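You operate a simulated robot arm through the tools that you are given. There is no shell and no other tool. Be economical: measure what you need, move in short steps, check, and stop when the job is done.

You run a simulated robot arm. Do the job below in one go: nothing can be reset, and whatever is moved stays where it is left.

Task
Fetch the white filter cup from the bare strip of the counter and stand it on top of the tube piece with the purple band.

Only the result counts: the job must be done as asked and must still hold three seconds after the hand-in. Knocking over, shifting, dropping, spilling or breaking anything else fails it.

Robot
A 7-joint arm with a two-finger parallel gripper, fixed in place. Base frame: the origin is at the foot of the arm, x ahead of it, y to its left, z up; the work surface is at about z = 0. Units: mm, degrees, N and s.
With the tool pointing down near the work surface it reaches from about 220 to 580 mm from the base axis. Its first joint turns from -66.0 to 66.0 degrees. Payload 2.5 kg.
Tool frame: the origin (TCP) lies between the finger pads and is the grasp point; the fingertips stand 23 mm ahead of it; z points along the fingers, y is the line along which they close. The gripper opens to 94 mm. The fingers are 38 mm wide and 10 mm thick; the gripper's body (54 by 96 mm) begins 39 mm behind the TCP.
Orientation is told as [roll, pitch, yaw] about the base's x, y, z axes, in that order, counted from this pose: with the fingers straight down and closing along the base's y, the tool's x points along the base's -x, its y along +y and its z along -z.

Tools
- The arm moves only by the tool move_arm. Its argument "series" is a list of rows, each a list of 7 numbers: the shift along the tool's x, y, z in mm, then the turn, a rotation vector about the tool's x, y, z in degrees, then the finger opening in mm, from 0 to 94. In form: [[x, y, z, wx, wy, wz, hand], ...]. A call has 1 to 20 rows; each row shifts and turns the commanded pose from where the row before left it, along the tool's axes as they then stand. A row lasts 0.2 s, in which the tool goes at most 50 mm and 8.6 degrees; a call with a longer step from one row to the next is refused whole, and so is a gripper value outside its range. A pose out of reach is approached as far as the arm can. The call stops where the force on the tool passes 40 N (or 10 N more than at its start, if that is more) or the arm is blocked; 0.2 s more then pass. The fingers move at their own pace (about 108 mm/s each) and stop on an object; they squeeze with about 35 N. The grip force told is the motor's: it shows also when the fingers shut on nothing. Time passes only in rows, and 0.2 s behind the last, so rows that do not move let the fingers close. It gives the time, the measured TCP pose, the force on the tool (base axes), the opening and the grip force at its end, in the units of the frame above (readings bear some noise), and new pictures: "show" is both (left out), scene, wrist or none.
- Cameras (640 x 400 px; columns grow to the right, rows downward): "scene" is fixed at [85, -390.2, 562.4]; the picture's right is [0.98, -0.18, 0.00], its down [-0.07, -0.37, -0.93] and it looks along [0.16, 0.91, -0.38] (base axes); focal length 290 px, centre (320, 200). "wrist" rides on the gripper at [87, 16, -74] in the tool frame; the picture's right is [-0.18, 0.98, 0.00], its down [-0.58, -0.11, -0.81] and it looks along [-0.79, -0.15, 0.59] (tool axes); focal length 243 px, centre (320, 200). There is no depth. A picture from a camera that has moved, and an enlarged one, comes with that camera's place and axes in the base frame and with its lens.
- inspect(camera, box): a new picture of the part [left, top, right, bottom] of that camera's present view, enlarged. No time passes.
- close_job(): hands the job in; it is judged then, once.

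Go step by step. Nothing tells you positions but the pictures and the camera data: compare them with the known pose of the tool, close in by small moves and look again before you grip or let go. The budget is 90 turns and 170 pictures, counting those below and the enlarged ones. Unless the task says otherwise, let go and move clear before handing in, and close with one line.

The tools are called after "Call:" as a command line: name --pt "numbers of a row" for each row, then --argument value for the rest, lists and objects as JSON in quotes. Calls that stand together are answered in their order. move_arm: Moves the arm, as the interface text tells. Its arguments: {"type":"object","properties":{"series":{"type":"array","items":{"type":"array","items":{"type":"number"}}},"show":{"type":"string","enum":["both","scene","wrist","none"]}},"required":["series"]} The other tools are called the same way: inspect (camera, box) takes an enlarged picture of a part of a camera's view; close_job () hands the job in.

At the start:

```text
time: 0.0
tcp_pos: [282.8, 357.3, 410.5]
ee_rot: [0.0, 0.0, 0.1]
ft_force: [-0.5, 0.2, -0.4]
width: 93.8
grasp_force: 0.0
```

scene: 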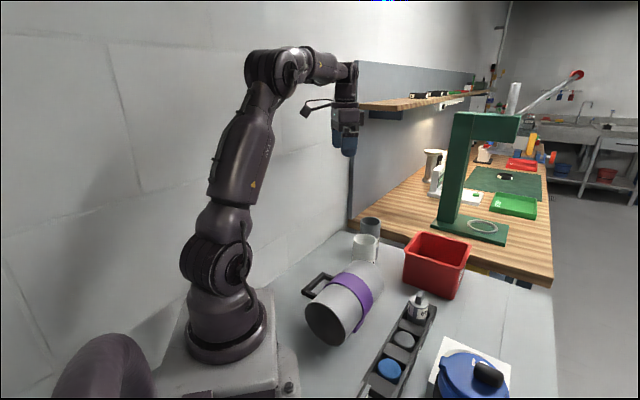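
wrist: 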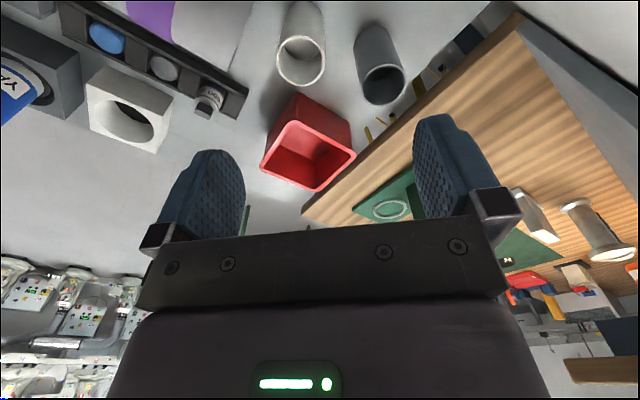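

I see a counter with a large tube with a purple band lying on its side or standing, cups near the back, and a tray with caps. I'll enlarge the views to tell them apart.

Call:
inspect --camera "scene" --box '[280, 200, 560, 400]'

Call:
inspect --camera "wrist" --box '[0, 0, 440, 220]'

Call:
inspect --camera "scene" --box '[400, 60, 600, 260]'

```text
2.00 times, centred on (420, 300) of scene
camera zoom: at [85.0, -390.2, 562.4], right [0.98, -0.18, 0.0], down [-0.07, -0.37, -0.93], along [0.16, 0.91, -0.38], focal length 580 px, centre (120, 0)
```

zoom: 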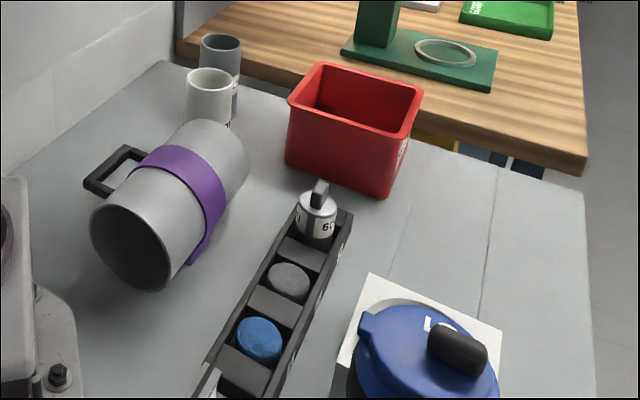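

```text
1.45 times, centred on (220, 110) of wrist
camera zoom: at [195.9, 373.5, 485.7], right [0.18, 0.98, 0.0], down [0.58, -0.11, 0.81], along [0.79, -0.15, -0.59], focal length 353 px, centre (466, 331)
```

zoom: 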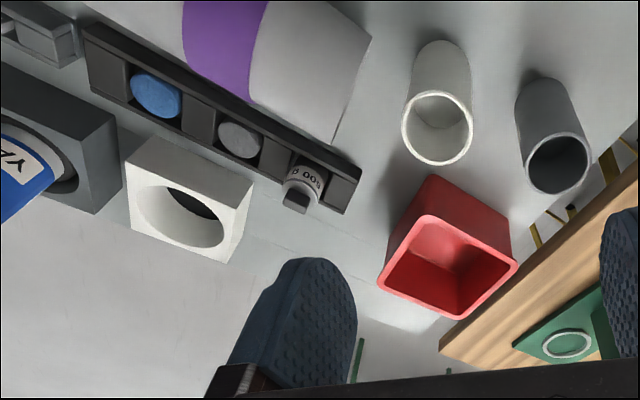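

```text
2.00 times, centred on (500, 160) of scene
camera zoom: at [85.0, -390.2, 562.4], right [0.98, -0.18, 0.0], down [-0.07, -0.37, -0.93], along [0.16, 0.91, -0.38], focal length 580 px, centre (-40, 280)
```

zoom: 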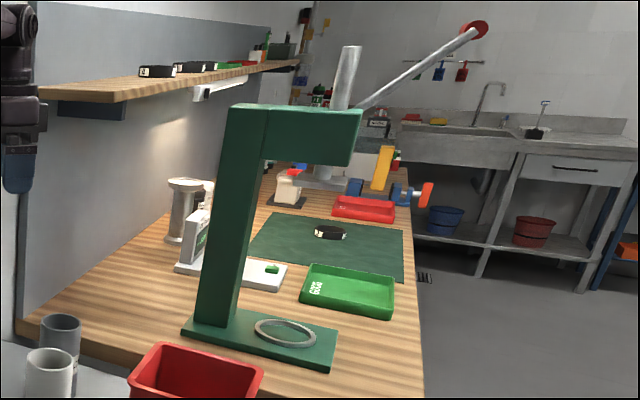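

The white cup seems to stand near (343, 318), beside a gray one. The purple-banded piece looks like it lies on its side or leans, so I'll move toward it to see it better from above.

Call:
move_arm --pt "15 -45 -10 0 0 0 94" --pt "15 -45 -10 0 0 0 94" --pt "15 -45 -10 0 0 0 94" --pt "15 -45 -10 0 0 0 94"

```text
time: 1.0
tcp_pos: [222.1, 176.9, 449.6]
ee_rot: [0.1, 0.0, -0.1]
ft_force: [0.1, -0.7, 0.0]
width: 94.1
grasp_force: 0.0
camera wrist: at [134.9, 193.6, 525.6], right [0.18, 0.98, 0.0], down [0.58, -0.11, 0.81], along [0.79, -0.15, -0.59], focal length 243 px, centre (320, 200)
```

scene: 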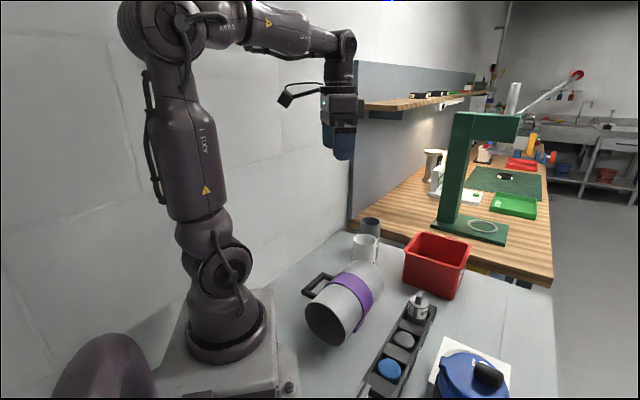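
wrist: 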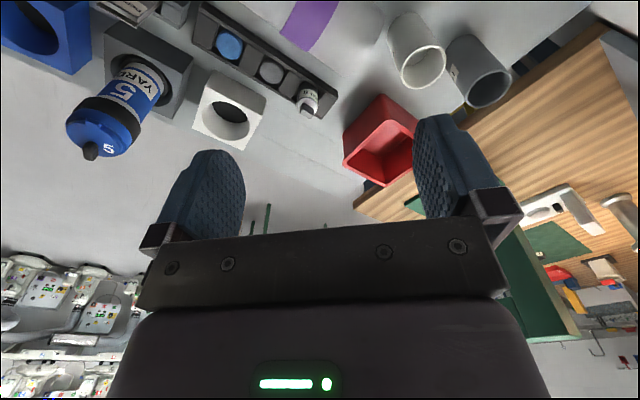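

The purple piece is at the top edge of the wrist view. I'll tilt the tool so the wrist camera looks more steeply down onto it.

Call:
move_arm --pt "0 0 0 0 8.5 0 94" --pt "0 0 0 0 8.5 0 94" --pt "0 0 0 0 8.5 0 94" --pt "0 0 0 0 8.5 0 94"

```text
time: 2.0
tcp_pos: [222.0, 176.8, 450.6]
ee_rot: [0.0, 34.2, 0.1]
ft_force: [0.5, 0.4, 0.0]
width: 93.9
grasp_force: 0.1
camera wrist: at [192.3, 193.3, 561.4], right [0.15, 0.98, -0.1], down [0.93, -0.11, 0.34], along [0.32, -0.15, -0.93], focal length 243 px, centre (320, 200)
```

scene: 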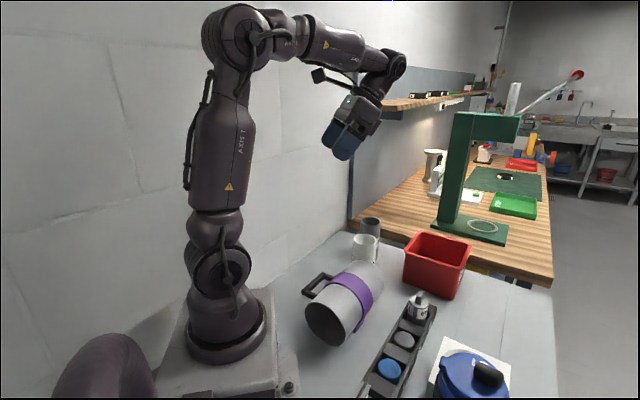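
wrist: 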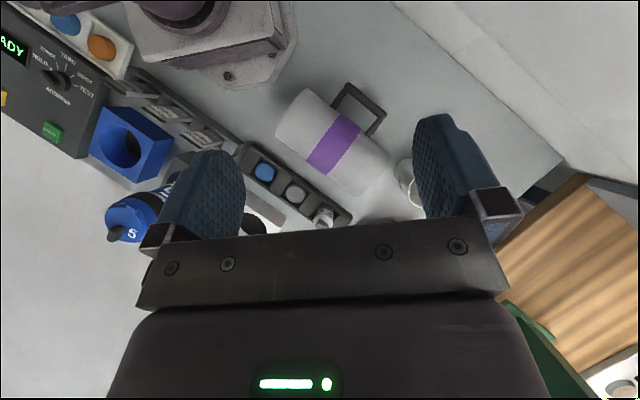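

The banded piece appears to be lying down with a handle. I'll enlarge to check what else on the counter might carry a purple band.

Call:
inspect --camera "wrist" --box '[200, 60, 440, 230]'

Call:
inspect --camera "wrist" --box '[0, 0, 260, 250]'

Call:
inspect --camera "scene" --box '[290, 210, 410, 360]'

Call:
inspect --camera "scene" --box '[340, 300, 540, 400]'

```text
2.35 times, centred on (320, 145) of wrist
camera zoom: at [192.3, 193.3, 561.4], right [0.15, 0.98, -0.1], down [0.93, -0.11, 0.34], along [0.32, -0.15, -0.93], focal length 571 px, centre (320, 329)
```

zoom: 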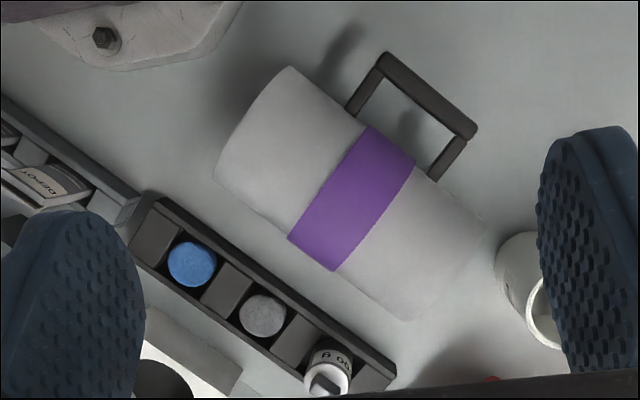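

```text
1.60 times, centred on (130, 125) of wrist
camera zoom: at [192.3, 193.3, 561.4], right [0.15, 0.98, -0.1], down [0.93, -0.11, 0.34], along [0.32, -0.15, -0.93], focal length 388 px, centre (624, 320)
```

zoom: 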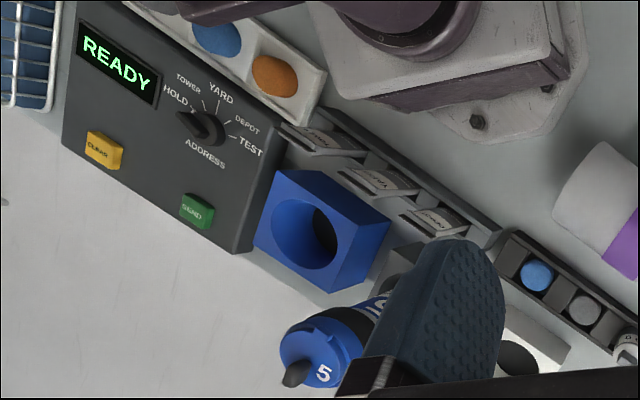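

```text
2.67 times, centred on (350, 285) of scene
camera zoom: at [85.0, -390.2, 562.4], right [0.98, -0.18, 0.0], down [-0.07, -0.37, -0.93], along [0.16, 0.91, -0.38], focal length 774 px, centre (240, -27)
```

zoom: 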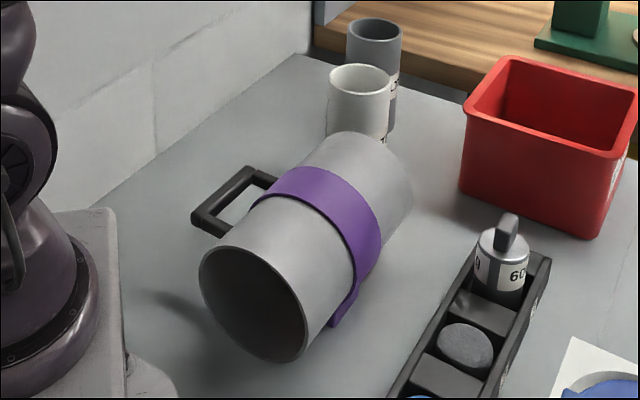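

```text
3.20 times, centred on (440, 350) of scene
camera zoom: at [85.0, -390.2, 562.4], right [0.98, -0.18, 0.0], down [-0.07, -0.37, -0.93], along [0.16, 0.91, -0.38], focal length 928 px, centre (-64, -280)
```

zoom: 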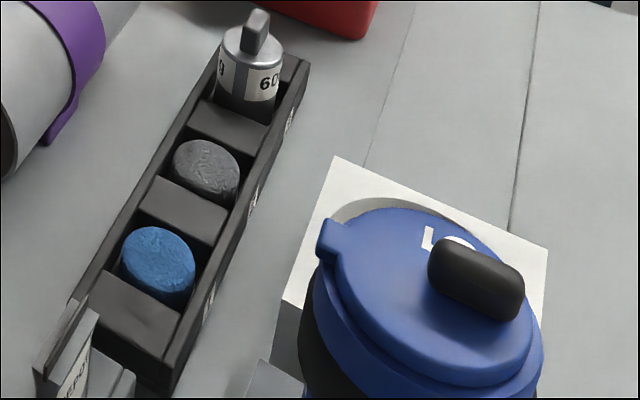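

The only purple band is on the lying tube piece with a side handle; the white cup stands beyond it. I'll level the tool and move nearer to the cup for a close look at its shape, keeping above everything.

Call:
move_arm --pt "0 0 0 0 -8.5 0 94" --pt "0 0 0 0 -8.5 0 94" --pt "0 0 0 0 -8.5 0 94" --pt "0 0 0 0 -8.5 0 94" --pt "-8 25 40 0 0 0 94" --pt "-8 25 40 0 0 0 94" --pt "-8 25 40 0 0 0 94" --pt "-8 25 40 0 0 0 94" --pt "-8 25 40 0 0 0 94"

```text
time: 4.0
tcp_pos: [263.4, 302.5, 250.3]
ee_rot: [0.2, 0.0, 0.0]
ft_force: [0.8, 0.1, 0.7]
width: 93.8
grasp_force: 0.0
camera wrist: at [177.1, 318.6, 326.0], right [0.18, 0.98, 0.0], down [0.58, -0.11, 0.81], along [0.79, -0.15, -0.59], focal length 243 px, centre (320, 200)
```

scene: 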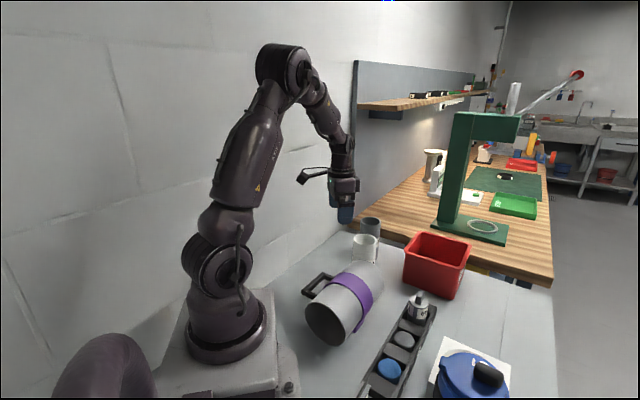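
wrist: 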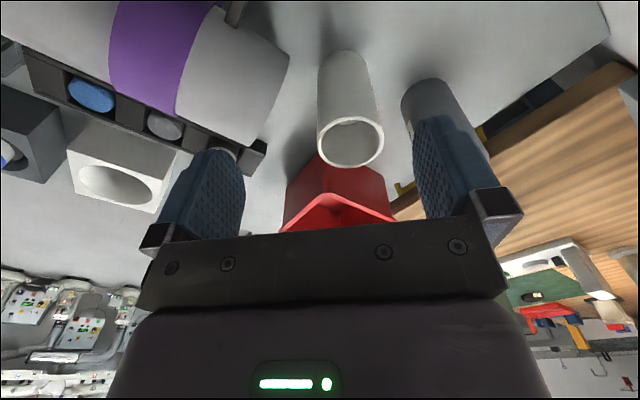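

Call:
inspect --camera "wrist" --box '[260, 20, 460, 180]'

Call:
inspect --camera "scene" --box '[335, 205, 405, 275]'

```text
2.50 times, centred on (360, 100) of wrist
camera zoom: at [177.1, 318.6, 326.0], right [0.18, 0.98, 0.0], down [0.58, -0.11, 0.81], along [0.79, -0.15, -0.59], focal length 606 px, centre (220, 450)
```

zoom: 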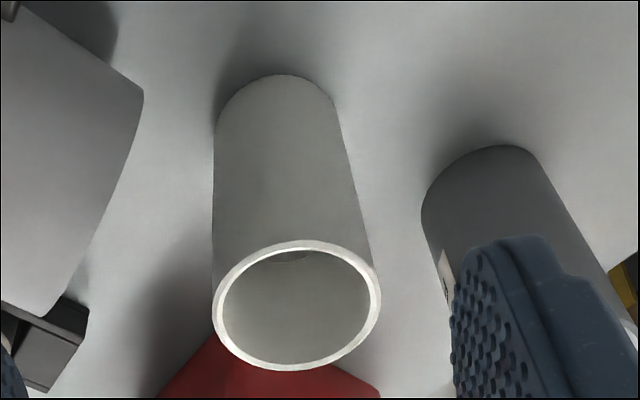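

```text
5.71 times, centred on (370, 240) of scene
camera zoom: at [85.0, -390.2, 562.4], right [0.98, -0.18, 0.0], down [-0.07, -0.37, -0.93], along [0.16, 0.91, -0.38], focal length 1658 px, centre (34, -29)
```

zoom: 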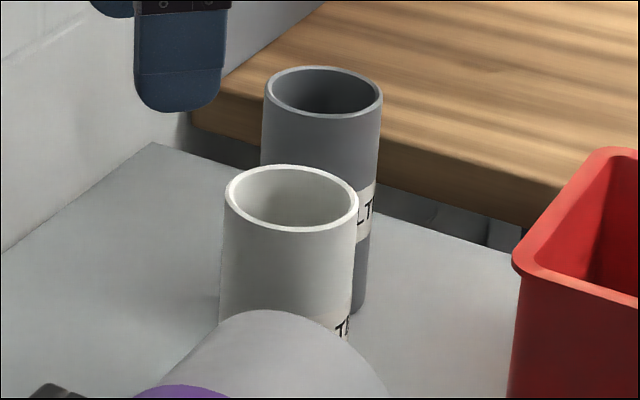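

The white cup is a plain cylinder about 67 mm wide and 131 mm tall at (343, 318), with the tube lying horizontally beside it. I'll tilt the hand above the cup to look straight down into it and at the tube's far end.

Call:
move_arm --pt "-20 0 0 0 8.5 0 94" --pt "0 0 -20 0 8.5 0 94" --pt "0 0 -20 0 8.5 0 94" --pt "0 0 0 0 8.5 0 94" --pt "0 0 0 0 8.5 0 94"

```text
time: 5.2
tcp_pos: [291.6, 302.8, 290.8]
ee_rot: [0.1, 42.6, 0.1]
ft_force: [0.3, 0.6, -0.5]
width: 94.0
grasp_force: 0.1
camera wrist: at [278.5, 318.4, 404.1], right [0.13, 0.98, -0.12], down [0.97, -0.11, 0.2], along [0.18, -0.15, -0.97], focal length 243 px, centre (320, 200)
```

scene: 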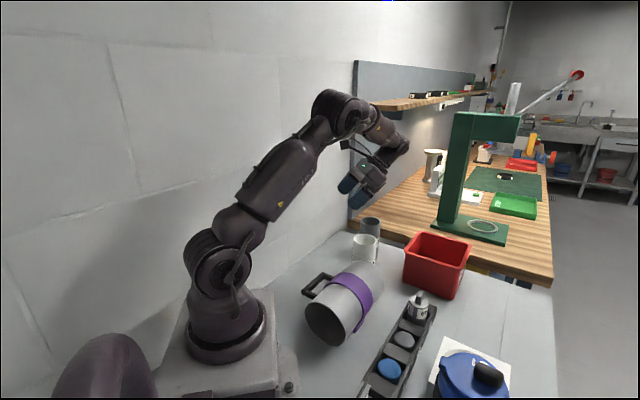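
wrist: 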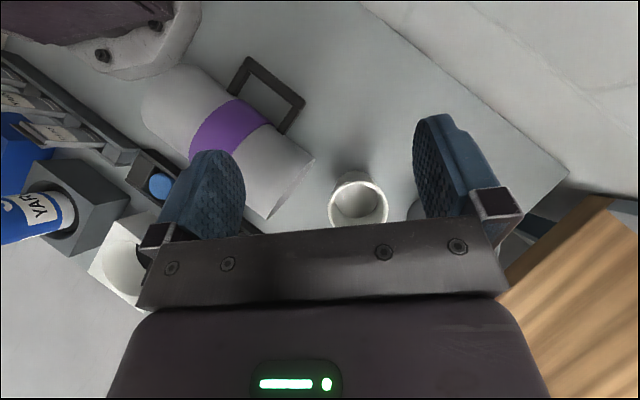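

Call:
inspect --camera "wrist" --box '[300, 150, 420, 240]'

Call:
inspect --camera "wrist" --box '[120, 40, 340, 240]'

```text
4.44 times, centred on (360, 195) of wrist
camera zoom: at [278.5, 318.4, 404.1], right [0.13, 0.98, -0.12], down [0.97, -0.11, 0.2], along [0.18, -0.15, -0.97], focal length 1078 px, centre (142, 222)
```

zoom: 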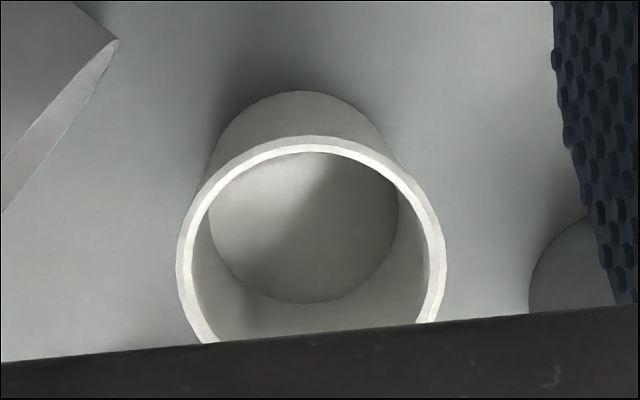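

```text
2.00 times, centred on (230, 140) of wrist
camera zoom: at [278.5, 318.4, 404.1], right [0.13, 0.98, -0.12], down [0.97, -0.11, 0.2], along [0.18, -0.15, -0.97], focal length 485 px, centre (500, 320)
```

zoom: 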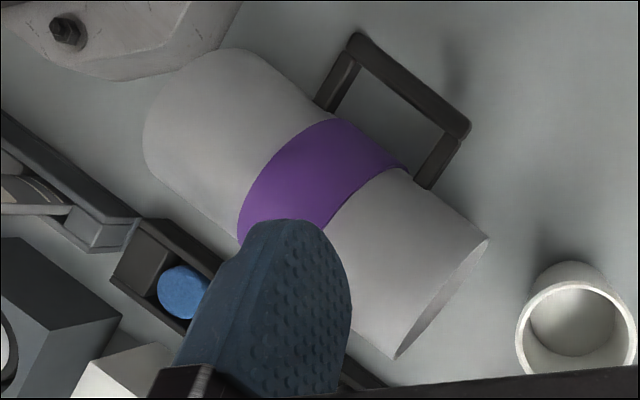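

The cup has a thick floor (about half its height), so its center of mass is low. I need to know if the tube's far end is open and how it's supported, so I'll turn the hand to look at it from the far side.

Call:
move_arm --pt "0 0 0 0 -8.5 0 94" --pt "0 0 0 0 -8.5 0 94" --pt "0 0 0 0 -8.5 0 94" --pt "0 0 0 0 -8.5 0 94" --pt "0 0 0 0 -8.5 0 94" --pt "0 0 0 0 0 8.5 94" --pt "0 0 0 0 0 8.5 94" --pt "0 0 0 0 0 8.5 94" --pt "0 0 0 0 0 8.5 94" --pt "0 0 0 0 0 8.5 94" --pt "0 0 0 0 0 8.5 94" --pt "0 0 0 0 0 8.5 94" --pt "0 0 0 0 0 8.5 94" --pt "0 0 0 0 0 8.5 94" --pt "0 0 0 0 0 8.5 94" --pt "10 25 10 0 0 5 94" --pt "10 25 10 0 0 0 94" --pt "10 25 10 0 0 0 94"

```text
time: 9.0
tcp_pos: [365.8, 333.4, 258.7]
ee_rot: [0.0, 0.0, -89.9]
ft_force: [-0.6, -0.6, 0.0]
width: 94.0
grasp_force: 0.1
camera wrist: at [381.0, 421.1, 334.5], right [0.98, -0.18, 0.0], down [-0.11, -0.58, 0.81], along [-0.15, -0.79, -0.59], focal length 243 px, centre (320, 200)
```

scene: 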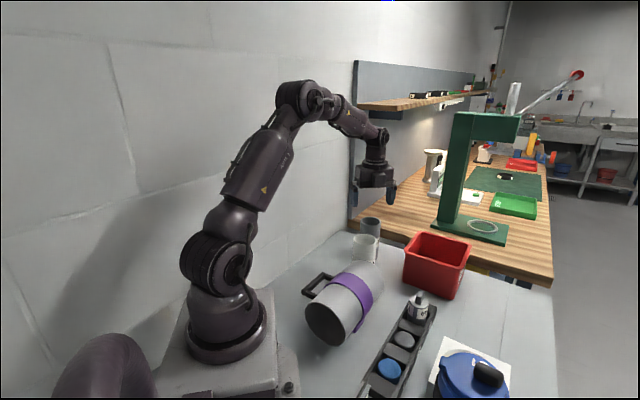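
wrist: 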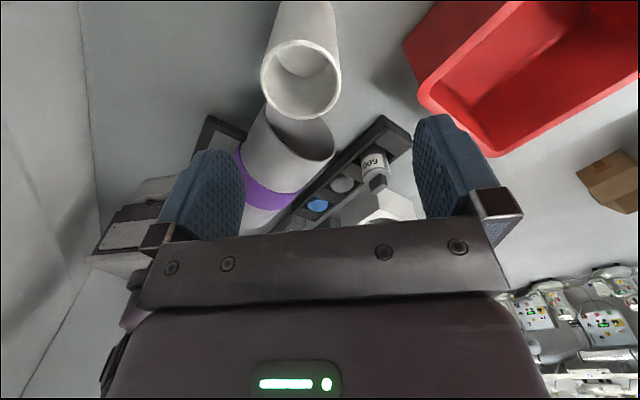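

Call:
inspect --camera "wrist" --box '[180, 60, 420, 230]'

```text
2.35 times, centred on (300, 145) of wrist
camera zoom: at [381.0, 421.1, 334.5], right [0.98, -0.18, 0.0], down [-0.11, -0.58, 0.81], along [-0.15, -0.79, -0.59], focal length 571 px, centre (367, 329)
```

zoom: 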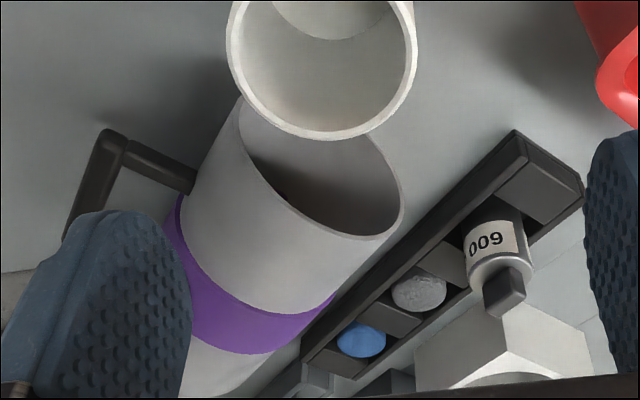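

Both ends are open and the bore is wider than the cup, so the cup has to stand on top of the lying tube (axis about 45°, near (177,83) to (327,235), radius about 55). I'll turn to yaw 45° so the fingers close across the tube axis, and hover over the cup.

Call:
move_arm --pt "-15 -23 0 0 0 0 94" --pt "0 0 0 0 0 -8.45 94" --pt "0 0 0 0 0 -8.45 94" --pt "0 0 0 0 0 -8.45 94" --pt "0 0 0 0 0 -8.45 94" --pt "0 0 0 0 0 -8.45 94" --pt "0 0 0 0 0 -8.45 94" --pt "0 0 0 0 0 -8.45 94" --pt "0 0 0 0 0 -8.45 94" --pt "0 0 0 0 0 -8.45 94" --pt "0 0 0 0 0 -8.45 94" --pt "0 0 0 0 0 -8.45 94" --pt "0 0 0 0 0 -8.45 94" --pt "0 0 0 0 0 -8.45 94" --pt "0 0 0 0 0 -8.45 94" --pt "0 0 0 0 0 -8.45 94" --pt "0 0 0 0 0 -8.25 94" --pt "0 0 20 0 0 0 94" --pt "0 0 0 0 0 0 94"

```text
time: 13.0
tcp_pos: [343.1, 319.2, 238.5]
ee_rot: [0.0, -0.2, 45.0]
ft_force: [0.1, -0.1, 0.3]
width: 93.9
grasp_force: 0.1
camera wrist: at [269.7, 269.5, 313.8], right [-0.57, 0.82, 0.0], down [0.49, 0.33, 0.81], along [0.67, 0.46, -0.59], focal length 243 px, centre (320, 200)
```

scene: 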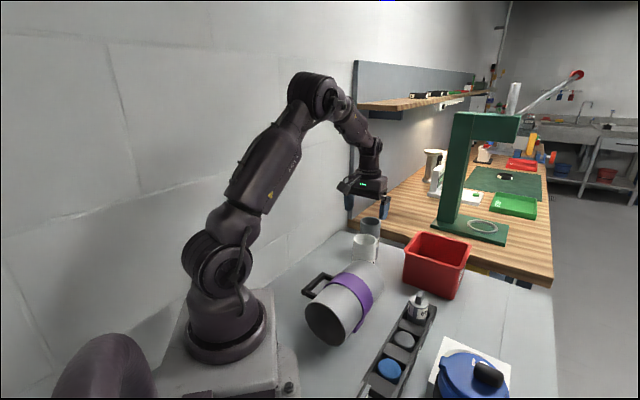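
wrist: 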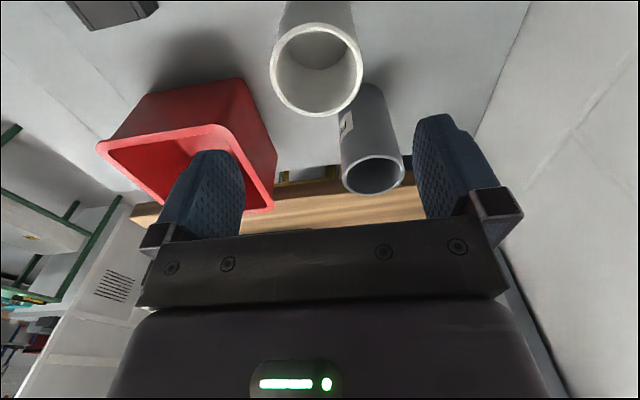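

The cup center lies at (343, 318), nearly under the TCP. I'll descend most of the way and check.

Call:
move_arm --pt "0.8 -0.8 30 0 0 0 94" --pt "0 0 30 0 0 0 94" --pt "0 0 25 0 0 0 94" --pt "0 0 0 0 0 0 94"

Call:
inspect --camera "scene" --box '[310, 170, 430, 290]'

```text
time: 14.0
tcp_pos: [343.3, 317.7, 154.9]
ee_rot: [-0.1, -0.2, 45.0]
ft_force: [-0.4, -0.1, 0.9]
width: 94.0
grasp_force: 0.1
camera wrist: at [269.7, 268.3, 229.9], right [-0.56, 0.83, 0.0], down [0.49, 0.33, 0.81], along [0.67, 0.46, -0.59], focal length 243 px, centre (320, 200)
```

scene: 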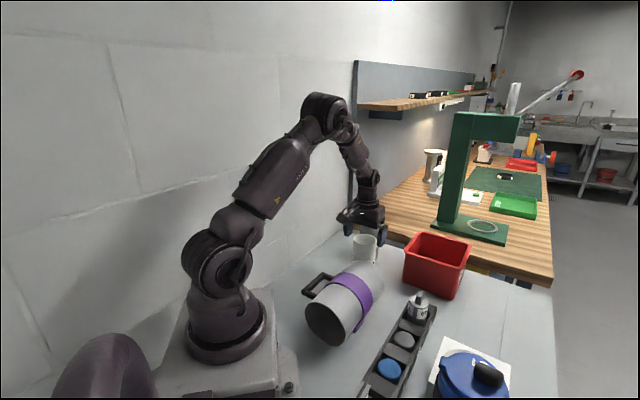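
wrist: 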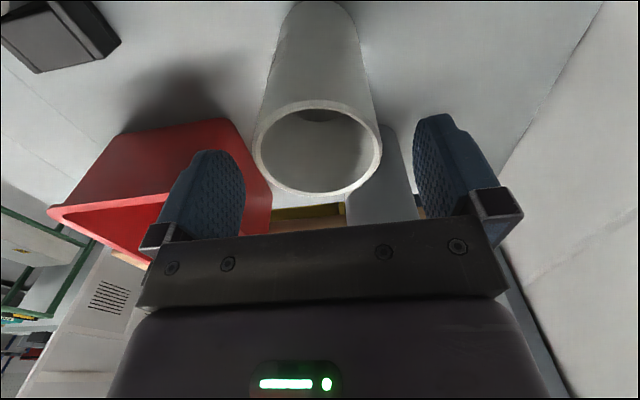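

```text
3.33 times, centred on (370, 230) of scene
camera zoom: at [85.0, -390.2, 562.4], right [0.98, -0.18, 0.0], down [-0.07, -0.37, -0.93], along [0.16, 0.91, -0.38], focal length 967 px, centre (153, 100)
```

zoom: 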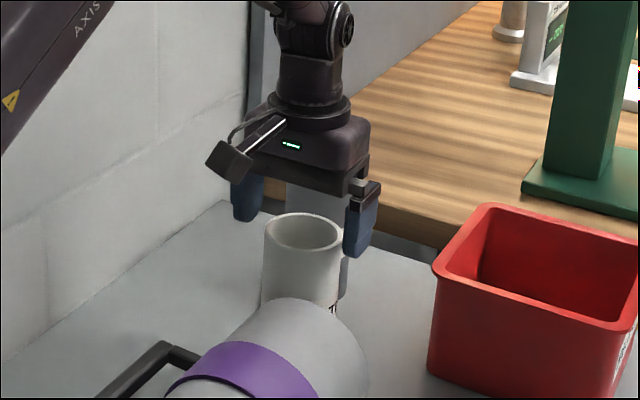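

The cup is centered between the fingers. I'll descend to about z = 101 and look before closing.

Call:
move_arm --pt "0 0 20 0 0 0 94" --pt "0 0 20 0 0 0 94" --pt "0 0 14 0 0 0 94" --pt "0 0 0 0 0 0 94" --show "wrist"

Call:
inspect --camera "scene" --box '[310, 170, 430, 290]'

```text
time: 15.0
tcp_pos: [343.0, 318.1, 100.1]
ee_rot: [-0.1, -0.1, 45.0]
ft_force: [-0.4, 0.4, -0.3]
width: 93.8
grasp_force: 0.0
camera wrist: at [269.4, 268.3, 175.0], right [-0.56, 0.83, 0.0], down [0.49, 0.33, 0.81], along [0.67, 0.46, -0.59], focal length 243 px, centre (320, 200)
```

wrist: 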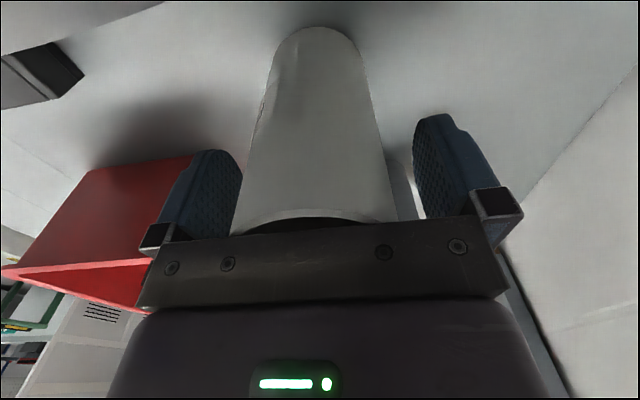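

```text
3.33 times, centred on (370, 230) of scene
camera zoom: at [85.0, -390.2, 562.4], right [0.98, -0.18, 0.0], down [-0.07, -0.37, -0.93], along [0.16, 0.91, -0.38], focal length 967 px, centre (153, 100)
```

zoom: 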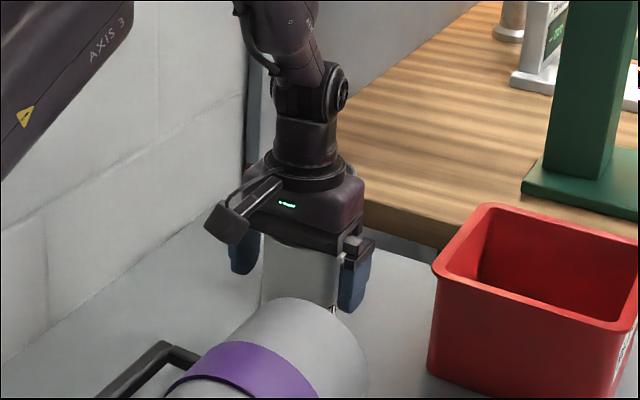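

The fingers straddle the cup cleanly. I'll close on it gently.

Call:
move_arm --pt "0 0 0 0 0 0 80" --pt "0 0 0 0 0 0 72" --pt "0 0 0 0 0 0 67" --pt "0 0 0 0 0 0 60" --pt "0 0 0 0 0 0 50" --pt "0 0 0 0 0 0 50" --show "wrist"

```text
time: 16.4
tcp_pos: [343.4, 317.1, 99.0]
ee_rot: [-0.1, -0.1, 45.0]
ft_force: [-0.1, -0.2, 0.4]
width: 66.6
grasp_force: 34.7
camera wrist: at [269.3, 268.4, 175.3], right [-0.56, 0.83, 0.0], down [0.49, 0.33, 0.81], along [0.67, 0.46, -0.59], focal length 243 px, centre (320, 200)
```

wrist: 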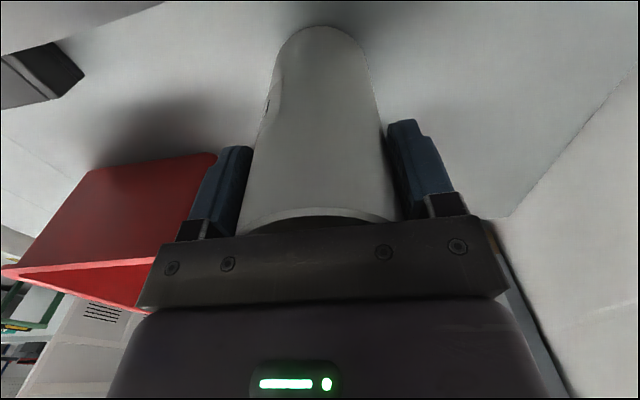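

The grip holds at 66.6 mm width. Now I'll lift straight up.

Call:
move_arm --pt "0 0 -10 0 0 0 50" --pt "0 0 -30 0 0 0 50" --pt "0 0 -40 0 0 0 50" --pt "0 0 -40 0 0 0 50" --pt "0 0 -40 0 0 0 50" --pt "0 0 -20 0 0 0 50" --pt "0 0 0 0 0 0 50"

```text
time: 18.0
tcp_pos: [343.5, 317.7, 281.5]
ee_rot: [0.0, 0.0, 45.1]
ft_force: [-1.0, -0.4, -0.1]
width: 50.1
grasp_force: 0.1
camera wrist: at [269.6, 268.4, 356.0], right [-0.56, 0.83, 0.0], down [0.49, 0.33, 0.81], along [0.67, 0.46, -0.59], focal length 243 px, centre (320, 200)
```

scene: 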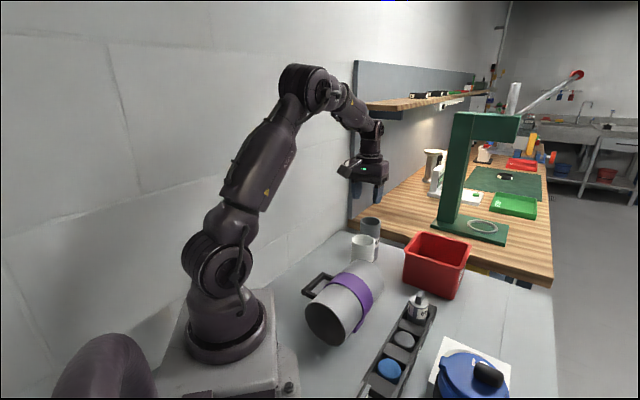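
wrist: 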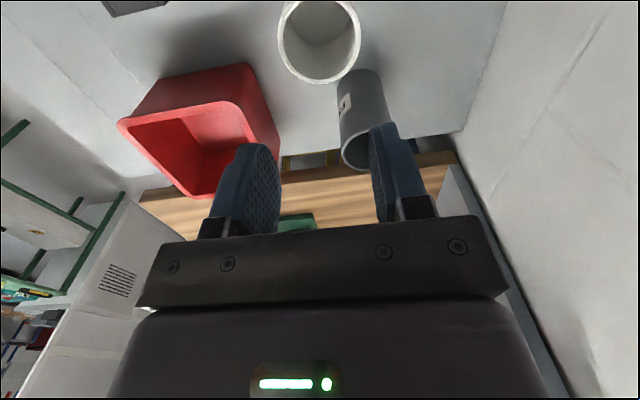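

The cup slipped out and is still standing in place. I'll check its position, then re-grip and lift in very small steps while watching the force.

Call:
inspect --camera "scene" --box '[335, 205, 405, 275]'

Call:
inspect --camera "wrist" --box '[260, 0, 420, 180]'

```text
5.71 times, centred on (370, 240) of scene
camera zoom: at [85.0, -390.2, 562.4], right [0.98, -0.18, 0.0], down [-0.07, -0.37, -0.93], along [0.16, 0.91, -0.38], focal length 1658 px, centre (34, -29)
```

zoom: 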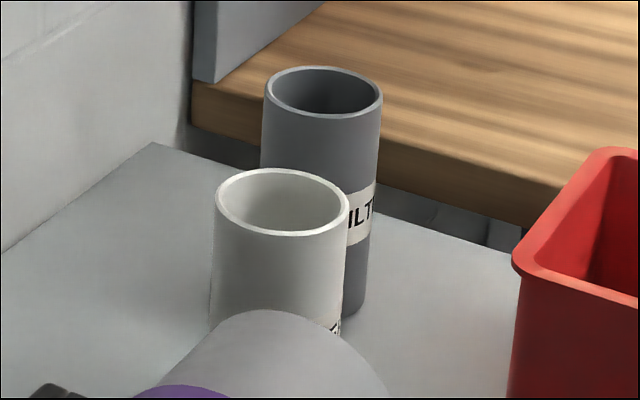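

```text
2.22 times, centred on (340, 90) of wrist
camera zoom: at [269.6, 268.4, 356.0], right [-0.56, 0.83, 0.0], down [0.49, 0.33, 0.81], along [0.67, 0.46, -0.59], focal length 539 px, centre (276, 444)
```

zoom: 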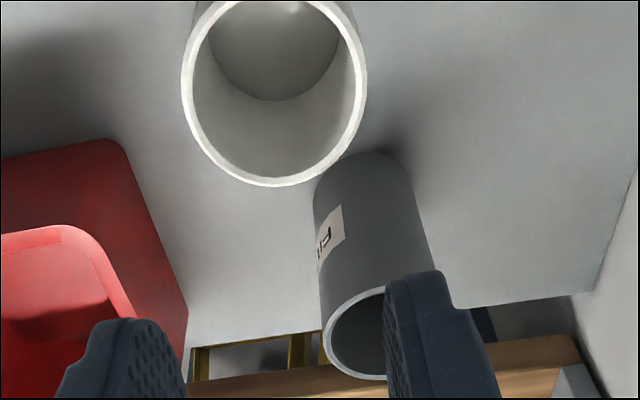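

The cup stands undisturbed but shifted about 5 mm, to around (338.5, 315.5). I'll open, realign and descend partway.

Call:
move_arm --pt "5.1 2 0 0 0 0 94" --pt "0 0 40 0 0 0 94" --pt "0 0 40 0 0 0 94" --pt "0 0 40 0 0 0 94" --pt "0 0 0 0 0 0 94" --show "wrist"

```text
time: 19.2
tcp_pos: [337.7, 315.6, 159.0]
ee_rot: [0.0, -0.1, 45.0]
ft_force: [0.4, 0.3, 0.2]
width: 94.0
grasp_force: 0.1
camera wrist: at [264.6, 267.6, 234.7], right [-0.56, 0.83, 0.0], down [0.49, 0.33, 0.81], along [0.67, 0.46, -0.59], focal length 243 px, centre (320, 200)
```

wrist: 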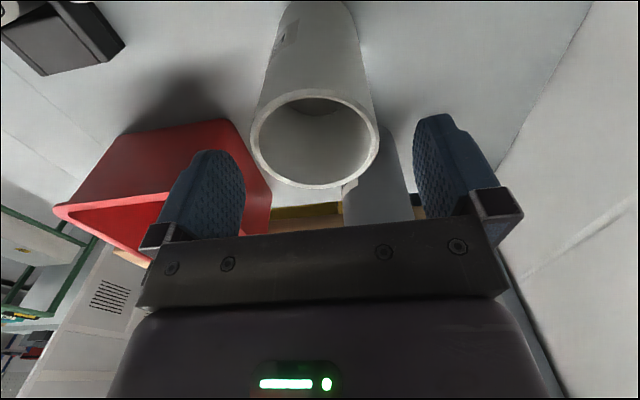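

The alignment is good again. I'll descend, close, wait for full grip, and lift just 4 mm slowly to read the load.

Call:
move_arm --pt "0 0 25 0 0 0 94" --pt "0 0 25 0 0 0 94" --pt "0 0 11 0 0 0 94" --pt "0 0 0 0 0 0 80" --pt "0 0 0 0 0 0 70" --pt "0 0 0 0 0 0 60" --pt "0 0 0 0 0 0 20" --pt "0 0 0 0 0 0 0" --pt "0 0 0 0 0 0 0" --show "none"

Call:
move_arm --pt "0 0 -1 0 0 0 0" --pt "0 0 -1 0 0 0 0" --pt "0 0 -1 0 0 0 0" --pt "0 0 -1 0 0 0 0" --show "wrist"

```text
time: 21.2
tcp_pos: [337.5, 315.7, 98.3]
ee_rot: [0.0, 0.1, 44.9]
ft_force: [0.4, -0.2, -0.5]
width: 62.7
grasp_force: 35.1
```

```text
time: 22.2
tcp_pos: [339.6, 316.2, 103.3]
ee_rot: [0.0, -0.1, 45.0]
ft_force: [-0.9, 0.5, -1.4]
width: 62.9
grasp_force: 34.8
camera wrist: at [264.7, 266.5, 178.6], right [-0.56, 0.83, 0.0], down [0.49, 0.33, 0.81], along [0.67, 0.46, -0.59], focal length 243 px, centre (320, 200)
```

wrist: 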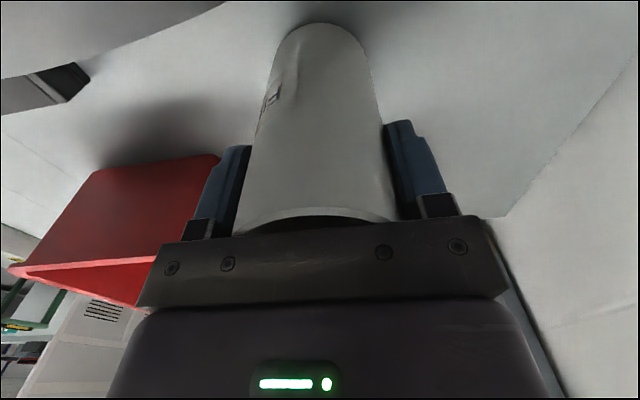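

The fingers stopped at 62.7 mm this time, narrower than before, so I need to see whether the cup is actually lifting or slipping.

Call:
inspect --camera "wrist" --box '[180, 0, 480, 240]'

Call:
inspect --camera "scene" --box '[330, 200, 410, 270]'

```text
1.67 times, centred on (330, 120) of wrist
camera zoom: at [264.7, 266.5, 178.6], right [-0.56, 0.83, 0.0], down [0.49, 0.33, 0.81], along [0.67, 0.46, -0.59], focal length 404 px, centre (303, 333)
```

zoom: 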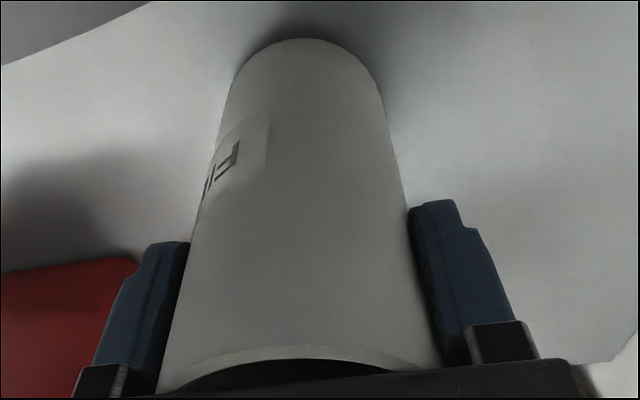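

```text
5.71 times, centred on (370, 235) of scene
camera zoom: at [85.0, -390.2, 562.4], right [0.98, -0.18, 0.0], down [-0.07, -0.37, -0.93], along [0.16, 0.91, -0.38], focal length 1658 px, centre (34, 0)
```

zoom: 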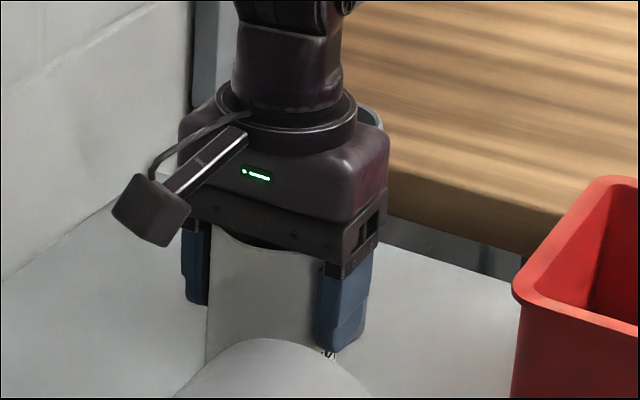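

The geometry says the cup is roughly centered in the grip, so its thin upper wall may be yielding slightly. I'll hold still a moment to see if width or force changes.

Call:
move_arm --pt "0 0 0 0 0 0 0" --pt "0 0 0 0 0 0 0" --show "none"

Call:
move_arm --pt "0 0 -3 0 0 0 0" --pt "0 0 -3 0 0 0 0" --pt "0 0 -3 0 0 0 0" --pt "0 0 -3 0 0 0 0" --pt "0 0 0 0 0 0 0" --show "wrist"

Call:
inspect --camera "scene" --box '[330, 200, 410, 270]'

```text
time: 22.8
tcp_pos: [337.7, 315.3, 103.5]
ee_rot: [0.0, 0.0, 45.0]
ft_force: [-0.6, 0.4, -0.8]
width: 62.5
grasp_force: 35.1
```

```text
time: 24.0
tcp_pos: [337.6, 315.6, 114.7]
ee_rot: [0.0, -0.1, 44.9]
ft_force: [-0.3, -0.3, -1.5]
width: 62.7
grasp_force: 35.2
camera wrist: at [264.4, 266.8, 190.6], right [-0.56, 0.83, 0.0], down [0.49, 0.33, 0.81], along [0.67, 0.46, -0.59], focal length 243 px, centre (320, 200)
```

wrist: 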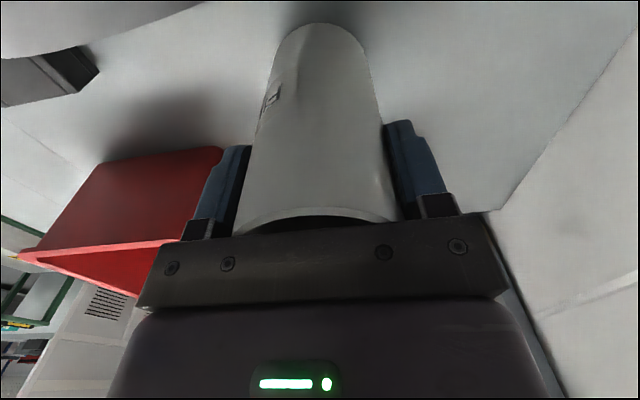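

```text
5.71 times, centred on (370, 235) of scene
camera zoom: at [85.0, -390.2, 562.4], right [0.98, -0.18, 0.0], down [-0.07, -0.37, -0.93], along [0.16, 0.91, -0.38], focal length 1658 px, centre (34, 0)
```

zoom: 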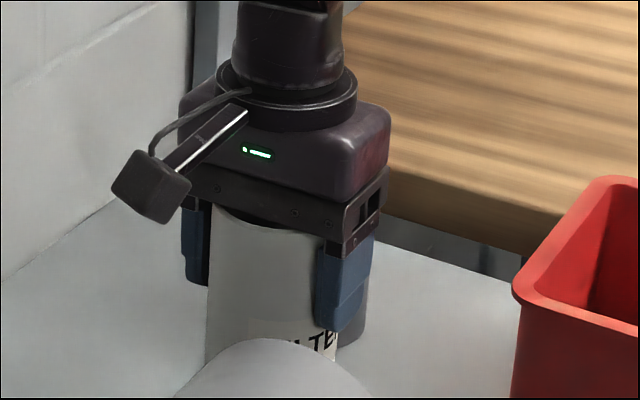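

The cup is rising with the hand this time. I'll keep lifting slowly and steadily.

Call:
move_arm --pt "0 0 -4 0 0 0 0" --pt "0 0 -5 0 0 0 0" --pt "0 0 -6 0 0 0 0" --pt "0 0 -7 0 0 0 0" --pt "0 0 -8 0 0 0 0" --pt "0 0 -8 0 0 0 0" --pt "0 0 -6 0 0 0 0" --pt "0 0 -3 0 0 0 0"

```text
time: 25.8
tcp_pos: [337.5, 316.4, 161.8]
ee_rot: [0.0, 0.0, 44.9]
ft_force: [-0.1, -0.1, -0.6]
width: 62.5
grasp_force: 35.4
camera wrist: at [264.6, 266.6, 237.7], right [-0.56, 0.83, 0.0], down [0.49, 0.33, 0.81], along [0.67, 0.46, -0.59], focal length 243 px, centre (320, 200)
```

scene: 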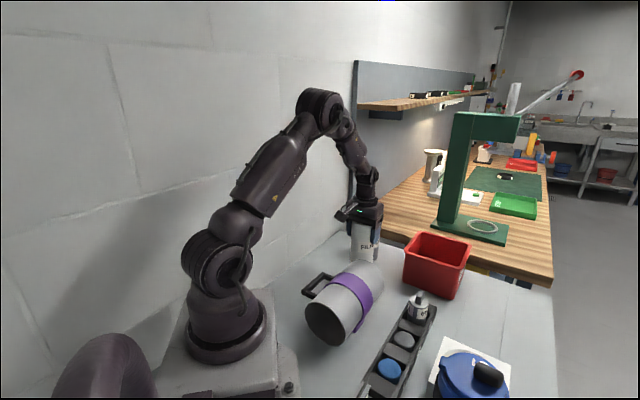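
wrist: 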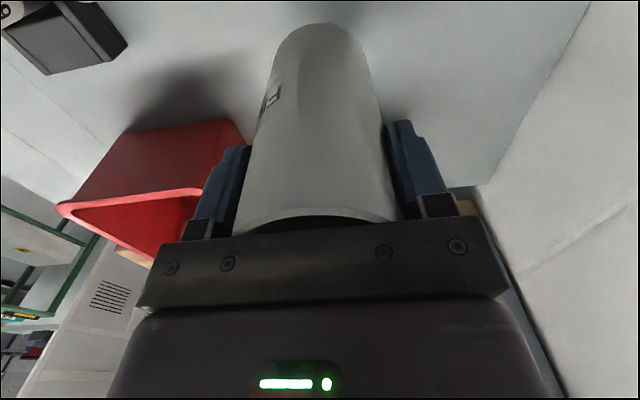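

It holds firmly. I'll raise it well above the tube's height.

Call:
move_arm --pt "0 0 -4 0 0 0 0" --pt "0 0 -7 0 0 0 0" --pt "0 0 -10 0 0 0 0" --pt "0 0 -12 0 0 0 0" --pt "0 0 -12 0 0 0 0" --pt "0 0 -12 0 0 0 0" --pt "0 0 -12 0 0 0 0" --pt "0 0 -12 0 0 0 0" --pt "0 0 -12 0 0 0 0" --pt "0 0 -10 0 0 0 0" --pt "0 0 -7 0 0 0 0" --pt "0 0 -3 0 0 0 0"

Call:
inspect --camera "scene" --box '[280, 130, 440, 360]'

```text
time: 28.4
tcp_pos: [338.0, 316.7, 276.1]
ee_rot: [0.0, 0.1, 44.9]
ft_force: [0.4, -0.5, -0.7]
width: 62.6
grasp_force: 34.6
camera wrist: at [265.0, 266.7, 351.0], right [-0.56, 0.83, 0.0], down [0.49, 0.33, 0.81], along [0.67, 0.46, -0.59], focal length 243 px, centre (320, 200)
```

scene: 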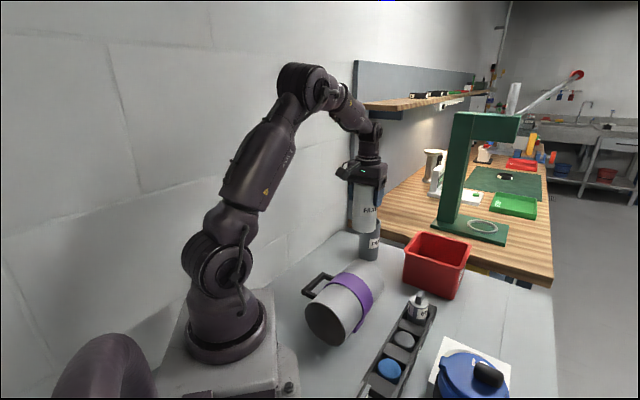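
wrist: 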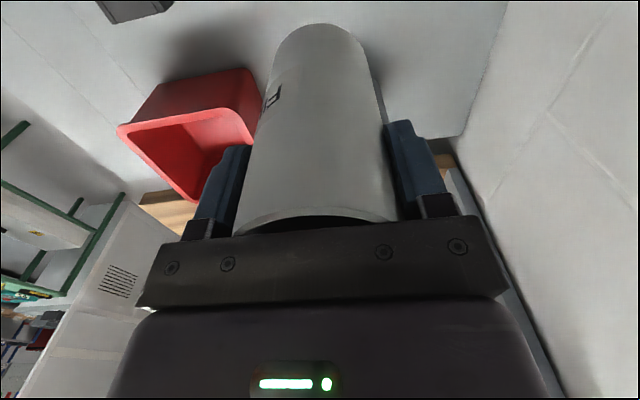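

```text
1.74 times, centred on (360, 245) of scene
camera zoom: at [85.0, -390.2, 562.4], right [0.98, -0.18, 0.0], down [-0.07, -0.37, -0.93], along [0.16, 0.91, -0.38], focal length 505 px, centre (250, 122)
```

zoom: 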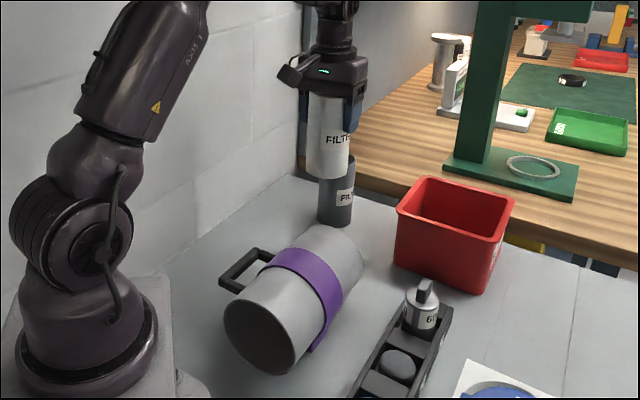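

The cup is held securely. Now I'll zoom into the tube to measure its axis precisely.

Call:
inspect --camera "scene" --box '[296, 255, 392, 351]'

```text
4.17 times, centred on (344, 303) of scene
camera zoom: at [85.0, -390.2, 562.4], right [0.98, -0.18, 0.0], down [-0.07, -0.37, -0.93], along [0.16, 0.91, -0.38], focal length 1209 px, centre (220, -229)
```

zoom: 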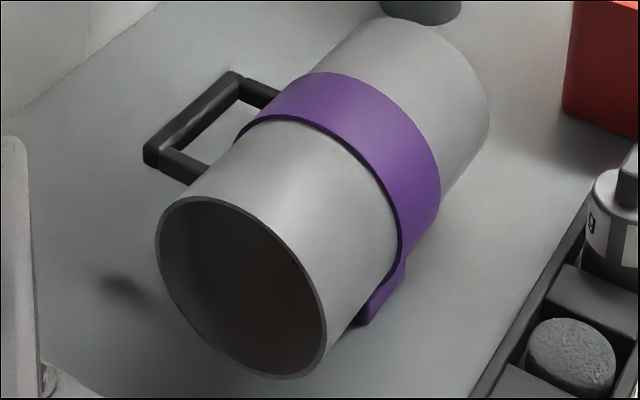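

A purple foot under the band cradles the tube, so it won't roll; the band sits mid-length. I'll carry the cup slowly to above the band (about (251, 158)) and check lateral alignment with the wrist camera.

Call:
move_arm --pt "4 -1 0 0 0 0 0" --pt "8 -2 0 0 0 0 0" --pt "12 -4 0 0 0 0 0" --pt "14 -4 0 0 0 0 0" --pt "14 -4 0 0 0 0 0" --pt "14 -4 0 0 0 0 0" --pt "14 -4 0 0 0 0 0" --pt "14 -4 0 0 0 0 0" --pt "14 -4 0 0 0 0 0" --pt "14 -4 0 0 0 0 0" --pt "14 -4 0 0 0 0 0" --pt "12 -4 0 0 0 0 0" --pt "12 -4 0 0 0 0 0" --pt "8 -3 0 0 0 0 0" --pt "6 -1 0 0 0 0 0" --pt "0 0 0 0 0 0 0"

Call:
inspect --camera "scene" --box '[280, 130, 440, 360]'

Call:
inspect --camera "wrist" --box '[160, 0, 480, 240]'

```text
time: 31.8
tcp_pos: [251.3, 155.9, 274.9]
ee_rot: [0.0, 0.0, 44.9]
ft_force: [0.5, 0.2, 0.0]
width: 62.6
grasp_force: 35.1
camera wrist: at [177.6, 107.1, 350.2], right [-0.56, 0.83, 0.0], down [0.49, 0.33, 0.81], along [0.67, 0.46, -0.59], focal length 243 px, centre (320, 200)
```

scene: 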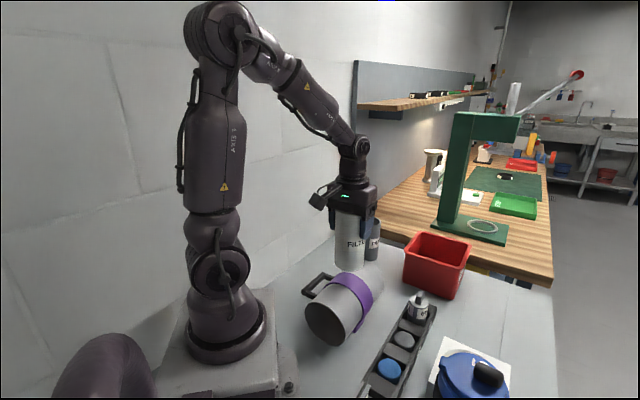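
wrist: 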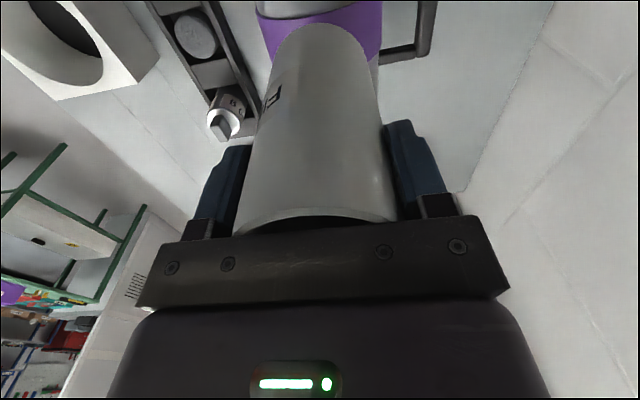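

```text
1.74 times, centred on (360, 245) of scene
camera zoom: at [85.0, -390.2, 562.4], right [0.98, -0.18, 0.0], down [-0.07, -0.37, -0.93], along [0.16, 0.91, -0.38], focal length 505 px, centre (250, 122)
```

zoom: 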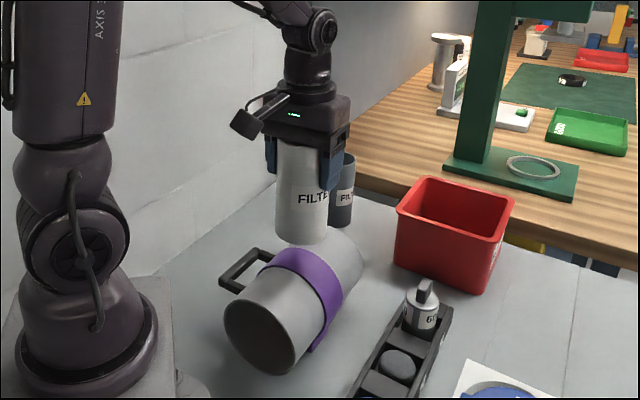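

```text
1.67 times, centred on (320, 120) of wrist
camera zoom: at [177.6, 107.1, 350.2], right [-0.56, 0.83, 0.0], down [0.49, 0.33, 0.81], along [0.67, 0.46, -0.59], focal length 404 px, centre (320, 333)
```

zoom: 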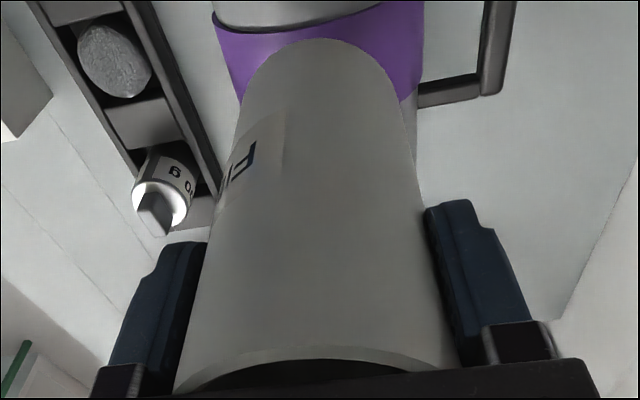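

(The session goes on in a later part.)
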